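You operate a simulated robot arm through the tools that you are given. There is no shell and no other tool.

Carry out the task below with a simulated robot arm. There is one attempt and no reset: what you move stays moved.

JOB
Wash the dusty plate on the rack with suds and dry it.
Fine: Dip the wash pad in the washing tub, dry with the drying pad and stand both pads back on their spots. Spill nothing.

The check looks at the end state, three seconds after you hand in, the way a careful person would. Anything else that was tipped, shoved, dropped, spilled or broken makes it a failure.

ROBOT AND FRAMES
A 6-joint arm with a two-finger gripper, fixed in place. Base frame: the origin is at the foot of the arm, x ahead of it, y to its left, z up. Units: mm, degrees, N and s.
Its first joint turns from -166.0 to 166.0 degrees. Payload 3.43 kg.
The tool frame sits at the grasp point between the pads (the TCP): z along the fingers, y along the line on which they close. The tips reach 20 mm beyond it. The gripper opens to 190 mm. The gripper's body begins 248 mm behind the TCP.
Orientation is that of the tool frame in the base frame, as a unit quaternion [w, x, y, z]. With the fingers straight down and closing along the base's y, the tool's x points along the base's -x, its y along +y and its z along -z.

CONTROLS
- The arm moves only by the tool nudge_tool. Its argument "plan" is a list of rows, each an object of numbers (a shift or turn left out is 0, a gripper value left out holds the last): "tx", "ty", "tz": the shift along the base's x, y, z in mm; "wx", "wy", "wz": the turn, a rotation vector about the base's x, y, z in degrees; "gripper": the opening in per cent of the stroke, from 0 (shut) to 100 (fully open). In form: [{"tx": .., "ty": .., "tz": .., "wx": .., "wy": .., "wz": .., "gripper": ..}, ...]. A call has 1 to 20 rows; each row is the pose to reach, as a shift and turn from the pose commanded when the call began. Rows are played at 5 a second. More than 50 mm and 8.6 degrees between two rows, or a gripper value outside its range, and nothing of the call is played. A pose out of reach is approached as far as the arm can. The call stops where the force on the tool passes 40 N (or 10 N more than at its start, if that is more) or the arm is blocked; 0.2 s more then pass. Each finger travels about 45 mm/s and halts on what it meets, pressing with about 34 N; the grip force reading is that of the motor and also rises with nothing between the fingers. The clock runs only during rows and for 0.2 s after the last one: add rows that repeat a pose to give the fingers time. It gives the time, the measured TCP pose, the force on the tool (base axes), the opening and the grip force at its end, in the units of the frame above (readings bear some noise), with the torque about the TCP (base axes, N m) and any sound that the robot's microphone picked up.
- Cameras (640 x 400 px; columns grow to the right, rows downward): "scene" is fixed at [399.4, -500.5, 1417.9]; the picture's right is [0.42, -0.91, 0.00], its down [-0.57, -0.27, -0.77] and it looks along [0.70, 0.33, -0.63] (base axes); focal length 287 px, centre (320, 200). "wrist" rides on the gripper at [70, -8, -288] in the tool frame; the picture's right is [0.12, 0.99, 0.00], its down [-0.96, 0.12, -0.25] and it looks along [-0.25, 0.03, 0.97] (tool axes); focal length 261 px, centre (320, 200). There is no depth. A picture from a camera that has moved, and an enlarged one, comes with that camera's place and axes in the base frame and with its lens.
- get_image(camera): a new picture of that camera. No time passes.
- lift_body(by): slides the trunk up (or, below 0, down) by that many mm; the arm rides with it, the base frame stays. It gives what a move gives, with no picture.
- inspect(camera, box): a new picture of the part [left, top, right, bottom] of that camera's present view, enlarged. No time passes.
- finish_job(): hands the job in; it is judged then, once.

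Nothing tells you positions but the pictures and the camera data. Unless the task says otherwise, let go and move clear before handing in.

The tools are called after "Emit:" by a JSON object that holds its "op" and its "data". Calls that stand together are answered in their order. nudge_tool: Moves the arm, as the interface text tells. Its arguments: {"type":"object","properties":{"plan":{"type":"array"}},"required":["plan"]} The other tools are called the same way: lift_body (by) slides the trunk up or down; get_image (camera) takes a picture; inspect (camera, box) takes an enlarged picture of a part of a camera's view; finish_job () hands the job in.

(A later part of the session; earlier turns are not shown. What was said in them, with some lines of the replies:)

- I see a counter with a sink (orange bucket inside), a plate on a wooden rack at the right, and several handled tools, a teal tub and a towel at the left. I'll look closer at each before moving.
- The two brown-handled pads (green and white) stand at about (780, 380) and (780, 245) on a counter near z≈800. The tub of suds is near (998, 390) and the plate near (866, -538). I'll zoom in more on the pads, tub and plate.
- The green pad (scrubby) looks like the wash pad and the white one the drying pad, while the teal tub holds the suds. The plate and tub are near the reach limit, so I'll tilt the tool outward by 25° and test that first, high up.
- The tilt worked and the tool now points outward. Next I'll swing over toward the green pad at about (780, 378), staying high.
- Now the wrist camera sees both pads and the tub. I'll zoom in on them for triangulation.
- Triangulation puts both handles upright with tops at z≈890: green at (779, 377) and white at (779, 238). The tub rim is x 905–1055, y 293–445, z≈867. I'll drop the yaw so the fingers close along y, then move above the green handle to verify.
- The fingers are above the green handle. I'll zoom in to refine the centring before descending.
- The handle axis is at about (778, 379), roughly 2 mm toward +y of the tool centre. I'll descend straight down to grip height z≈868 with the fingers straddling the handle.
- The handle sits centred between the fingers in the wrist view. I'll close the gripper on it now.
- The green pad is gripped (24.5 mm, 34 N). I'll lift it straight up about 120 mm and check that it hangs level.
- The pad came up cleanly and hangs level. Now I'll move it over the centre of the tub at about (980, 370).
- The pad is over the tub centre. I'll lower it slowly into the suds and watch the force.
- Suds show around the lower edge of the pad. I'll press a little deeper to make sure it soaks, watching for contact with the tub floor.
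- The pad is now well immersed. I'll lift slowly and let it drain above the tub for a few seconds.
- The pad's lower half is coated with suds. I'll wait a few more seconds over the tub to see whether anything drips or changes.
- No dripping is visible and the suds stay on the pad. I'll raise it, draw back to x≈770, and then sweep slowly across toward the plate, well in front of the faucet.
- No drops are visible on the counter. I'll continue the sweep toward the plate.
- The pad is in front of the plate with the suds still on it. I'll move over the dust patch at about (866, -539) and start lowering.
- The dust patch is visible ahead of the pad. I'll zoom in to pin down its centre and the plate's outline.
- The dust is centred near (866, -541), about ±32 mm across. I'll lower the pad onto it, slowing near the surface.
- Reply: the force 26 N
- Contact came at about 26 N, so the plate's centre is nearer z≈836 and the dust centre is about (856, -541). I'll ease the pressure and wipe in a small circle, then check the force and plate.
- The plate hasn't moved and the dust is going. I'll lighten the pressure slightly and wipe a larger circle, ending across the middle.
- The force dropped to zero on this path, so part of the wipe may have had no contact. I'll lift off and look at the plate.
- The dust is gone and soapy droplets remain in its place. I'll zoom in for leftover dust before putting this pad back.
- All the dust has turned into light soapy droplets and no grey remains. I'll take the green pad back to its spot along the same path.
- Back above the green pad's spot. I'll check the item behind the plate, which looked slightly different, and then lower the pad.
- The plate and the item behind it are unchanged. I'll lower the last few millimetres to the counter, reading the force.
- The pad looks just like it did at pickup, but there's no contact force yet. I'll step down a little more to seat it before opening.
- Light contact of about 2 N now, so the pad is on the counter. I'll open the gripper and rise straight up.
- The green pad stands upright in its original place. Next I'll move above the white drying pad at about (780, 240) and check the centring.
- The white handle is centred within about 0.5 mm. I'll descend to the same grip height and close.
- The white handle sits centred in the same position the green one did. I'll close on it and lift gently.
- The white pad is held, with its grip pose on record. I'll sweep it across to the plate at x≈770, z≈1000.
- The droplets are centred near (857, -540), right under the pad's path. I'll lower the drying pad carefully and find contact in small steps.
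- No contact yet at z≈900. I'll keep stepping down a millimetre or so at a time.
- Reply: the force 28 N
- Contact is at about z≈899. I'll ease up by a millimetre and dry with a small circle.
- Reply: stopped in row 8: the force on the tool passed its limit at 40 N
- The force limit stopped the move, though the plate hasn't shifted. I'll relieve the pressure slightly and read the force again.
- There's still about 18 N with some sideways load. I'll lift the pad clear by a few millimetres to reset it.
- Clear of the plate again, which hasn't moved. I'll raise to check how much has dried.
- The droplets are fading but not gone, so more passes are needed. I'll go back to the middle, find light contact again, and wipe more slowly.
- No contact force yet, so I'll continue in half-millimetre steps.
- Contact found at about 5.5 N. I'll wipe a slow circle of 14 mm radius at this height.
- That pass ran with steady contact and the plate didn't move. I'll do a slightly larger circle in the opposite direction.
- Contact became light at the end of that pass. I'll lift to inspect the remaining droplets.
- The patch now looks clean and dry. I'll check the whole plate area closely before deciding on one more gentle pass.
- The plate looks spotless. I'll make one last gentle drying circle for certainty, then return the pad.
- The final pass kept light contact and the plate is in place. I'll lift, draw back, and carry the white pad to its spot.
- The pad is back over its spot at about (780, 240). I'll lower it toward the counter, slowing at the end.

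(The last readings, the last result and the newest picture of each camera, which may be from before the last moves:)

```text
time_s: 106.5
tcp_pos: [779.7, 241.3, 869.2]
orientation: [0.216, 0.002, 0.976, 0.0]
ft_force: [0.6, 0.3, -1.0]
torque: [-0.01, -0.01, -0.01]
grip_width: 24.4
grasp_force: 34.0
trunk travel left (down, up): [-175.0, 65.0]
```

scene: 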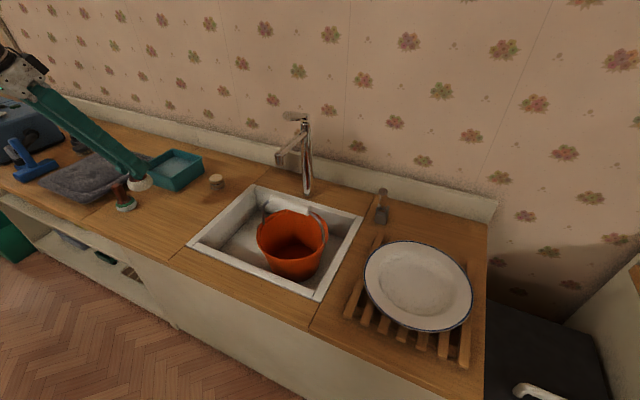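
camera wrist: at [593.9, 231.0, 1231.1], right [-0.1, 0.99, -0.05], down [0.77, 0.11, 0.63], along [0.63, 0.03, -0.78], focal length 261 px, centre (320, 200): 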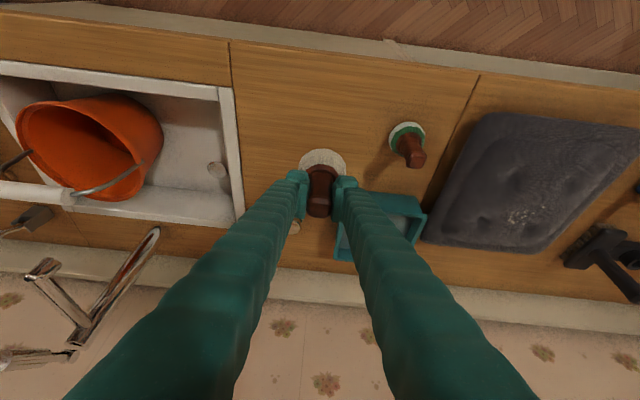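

There's still no contact force, so I'll step down a bit further until the pad seats.

Emit:
{"op": "nudge_tool", "data": {"plan": [{"tz": -0.5}, {"tz": -0.5}]}}

Emit:
{"op": "nudge_tool", "data": {"plan": [{"tz": -0.5}, {"tz": -0.5}]}}

```text
time_s: 107.1
tcp_pos: [780.0, 239.8, 868.8]
orientation: [0.215, 0.001, 0.977, 0.0]
ft_force: [-0.1, 0.1, -0.5]
torque: [0.0, -0.01, -0.04]
grip_width: 24.5
grasp_force: 34.1
trunk travel left (down, up): [-175.0, 65.0]
```

```text
time_s: 107.7
tcp_pos: [780.7, 239.6, 868.8]
orientation: [0.216, 0.002, 0.976, 0.001]
ft_force: [0.2, 0.1, 0.7]
torque: [0.0, -0.01, 0.01]
grip_width: 24.6
grasp_force: 34.4
trunk travel left (down, up): [-175.0, 65.0]
```

Emit:
{"op": "nudge_tool", "data": {"plan": [{"tz": -0.4}, {"tz": -0.4}]}}

```text
time_s: 108.3
tcp_pos: [779.4, 240.2, 868.1]
orientation: [0.217, 0.002, 0.976, 0.0]
ft_force: [0.5, -1.1, 4.4]
torque: [0.04, -0.02, 0.0]
grip_width: 24.4
grasp_force: 34.1
trunk travel left (down, up): [-175.0, 65.0]
```

The pad is seated with about 4 N of contact. I'll open the gripper, check, and rise straight up.

Emit:
{"op": "nudge_tool", "data": {"plan": [{"gripper": 16}, {"gripper": 22}, {"gripper": 30}, {"gripper": 40}, {"gripper": 45}, {"gripper": 45}, {"gripper": 45}]}}

Emit:
{"op": "inspect", "data": {"camera": "wrist", "box": [220, 100, 420, 240]}}

Emit:
{"op": "nudge_tool", "data": {"plan": [{"tz": 10}, {"tz": 30}, {"tz": 60}, {"tz": 100}, {"tz": 140}, {"tx": -20, "tz": 180}, {"tx": -50, "tz": 210}, {"tx": -80, "tz": 230}, {"tx": -80, "tz": 230}]}}

Emit:
{"op": "inspect", "data": {"camera": "scene", "box": [80, 150, 200, 240]}}

Emit:
{"op": "get_image", "data": {"camera": "scene"}}

Emit:
{"op": "get_image", "data": {"camera": "wrist"}}

```text
time_s: 109.9
tcp_pos: [780.2, 239.5, 866.9]
orientation: [0.215, 0.002, 0.977, 0.0]
ft_force: [0.2, -1.4, -0.7]
torque: [0.04, 0.0, 0.03]
grip_width: 85.5
grasp_force: 0.1
trunk travel left (down, up): [-175.0, 65.0]
```

```text
2.86 times, centred on (320, 170) of wrist
camera zoom: at [593.8, 231.0, 1099.6], right [-0.1, 0.99, -0.05], down [0.77, 0.11, 0.63], along [0.63, 0.03, -0.77], focal length 745 px, centre (320, 286)
```

zoom: 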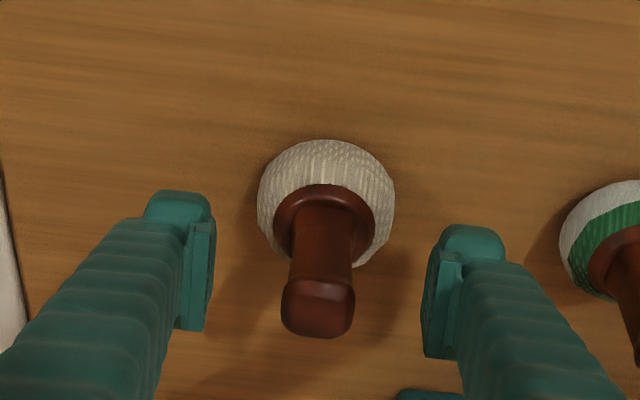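

```text
time_s: 111.9
tcp_pos: [698.7, 240.1, 1096.0]
orientation: [0.216, 0.002, 0.976, 0.0]
ft_force: [-1.1, -0.8, 0.6]
torque: [0.03, -0.02, 0.02]
grip_width: 85.5
grasp_force: 0.0
trunk travel left (down, up): [-175.0, 65.0]
```

```text
4.44 times, centred on (140, 195) of scene
camera zoom: at [399.4, -500.5, 1417.9], right [0.42, -0.91, 0.0], down [-0.57, -0.27, -0.77], along [0.7, 0.33, -0.63], focal length 1274 px, centre (1120, 222)
```

zoom: 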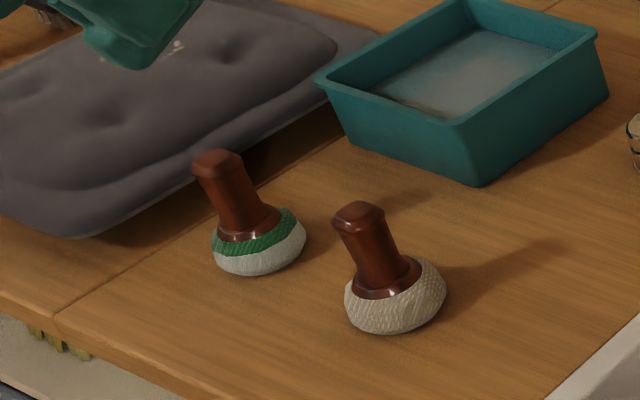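

```text
taken
```

scene: 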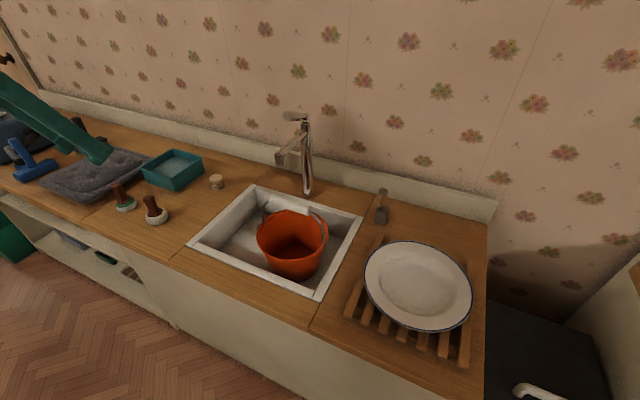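

```text
taken
camera wrist: at [513.5, 231.5, 1328.2], right [-0.1, 0.99, -0.05], down [0.77, 0.11, 0.63], along [0.63, 0.03, -0.77], focal length 261 px, centre (320, 200)
```

wrist: 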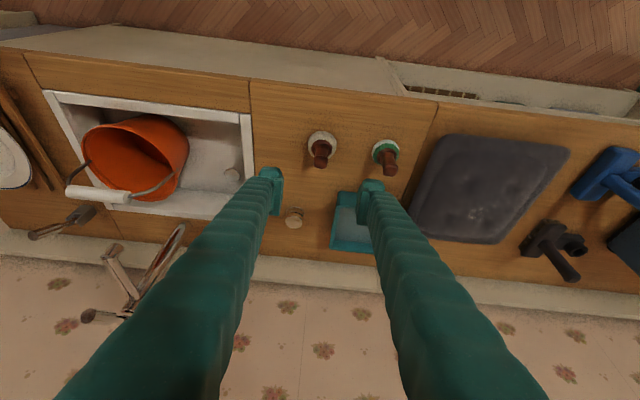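

Both pads stand upright on their original spots and the arm is clear. I'll take a last close look at the plate, counter and tub for leftover marks or drips.

Emit:
{"op": "inspect", "data": {"camera": "scene", "box": [350, 230, 490, 340]}}

Emit:
{"op": "inspect", "data": {"camera": "scene", "box": [385, 255, 455, 315]}}

Emit:
{"op": "inspect", "data": {"camera": "scene", "box": [80, 130, 380, 330]}}

Emit:
{"op": "inspect", "data": {"camera": "scene", "box": [130, 135, 230, 200]}}

```text
3.64 times, centred on (420, 285) of scene
camera zoom: at [399.4, -500.5, 1417.9], right [0.42, -0.91, 0.0], down [-0.57, -0.27, -0.77], along [0.7, 0.33, -0.63], focal length 1042 px, centre (-44, -109)
```

zoom: 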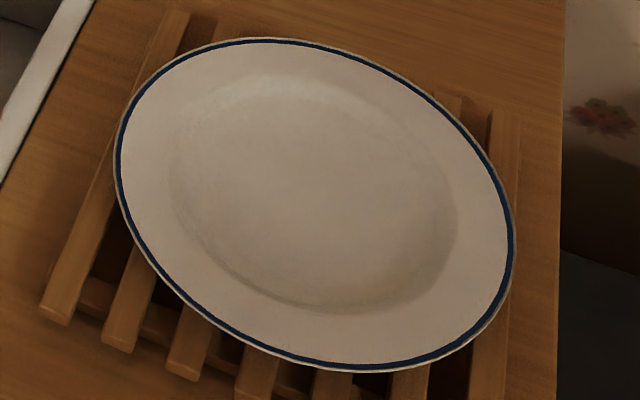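

```text
6.67 times, centred on (420, 285) of scene
camera zoom: at [399.4, -500.5, 1417.9], right [0.42, -0.91, 0.0], down [-0.57, -0.27, -0.77], along [0.7, 0.33, -0.63], focal length 1911 px, centre (-347, -367)
```

zoom: 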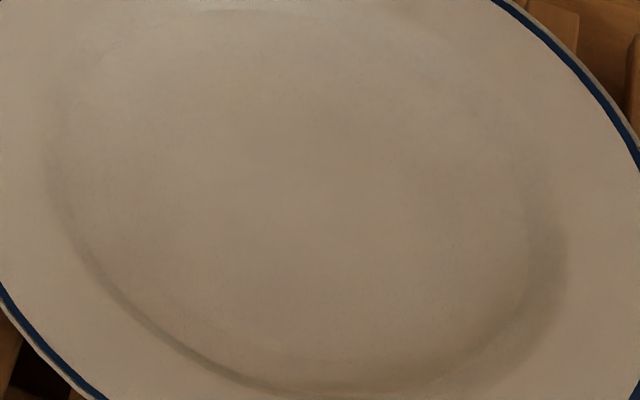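

```text
2.00 times, centred on (230, 230) of scene
camera zoom: at [399.4, -500.5, 1417.9], right [0.42, -0.91, 0.0], down [-0.57, -0.27, -0.77], along [0.7, 0.33, -0.63], focal length 573 px, centre (500, 140)
```

zoom: 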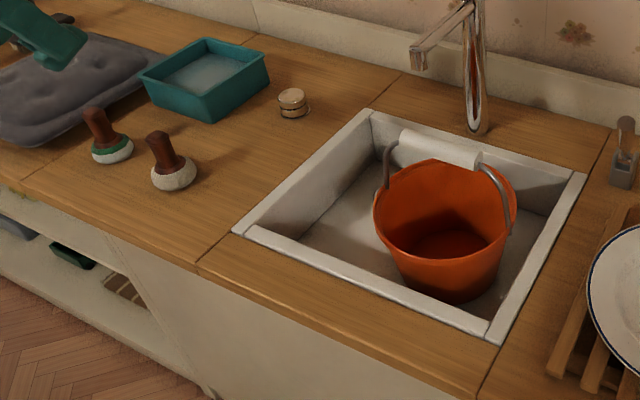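

```text
6.15 times, centred on (180, 168) of scene
camera zoom: at [399.4, -500.5, 1417.9], right [0.42, -0.91, 0.0], down [-0.57, -0.27, -0.77], along [0.7, 0.33, -0.63], focal length 1764 px, centre (1182, 400)
```

zoom: 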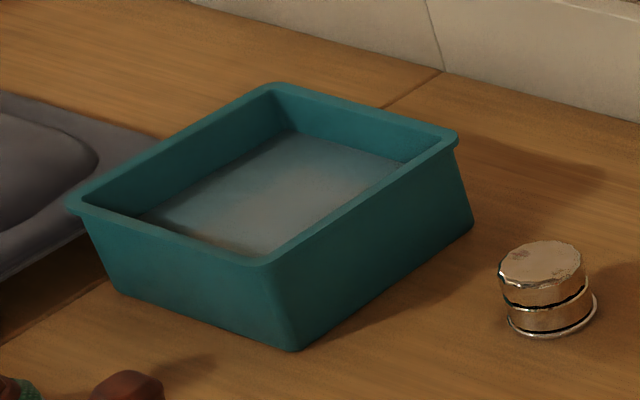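

The plate is clean and dry in its original position, and both pads stand on their spots. The tub is unmoved, nothing is spilled, and the arm is clear, so I'm handing the job in.

Emit:
{"op": "finish_job", "data": {}}

```text
The job is handed in.
```

The plate on the rack is washed and dried, and I've handed the job in. The last close-ups show no dust or droplets on it, and it hasn't moved.

- **Pads:** I took the green pad as the wash pad and the white one as the drying pad, judging by their look since neither is marked. I dipped the green pad in the teal tub. Both pads are standing back on their original spots, and the green one still has suds on it.
- **Washing:** The pad pressed on the plate during the first small circle, which covered the whole dust patch. During the second, larger circle it barely touched. All the dust was gone when I checked afterwards.
- **Drying:** One drying pass stopped early because the force went over the 40 N limit. I lifted off, found light contact again and finished with three slower passes.
- **Spills and other items:** I saw no drips on the counter, and the tub, bucket and other items look unmoved. The gripper is open and clear of everything.
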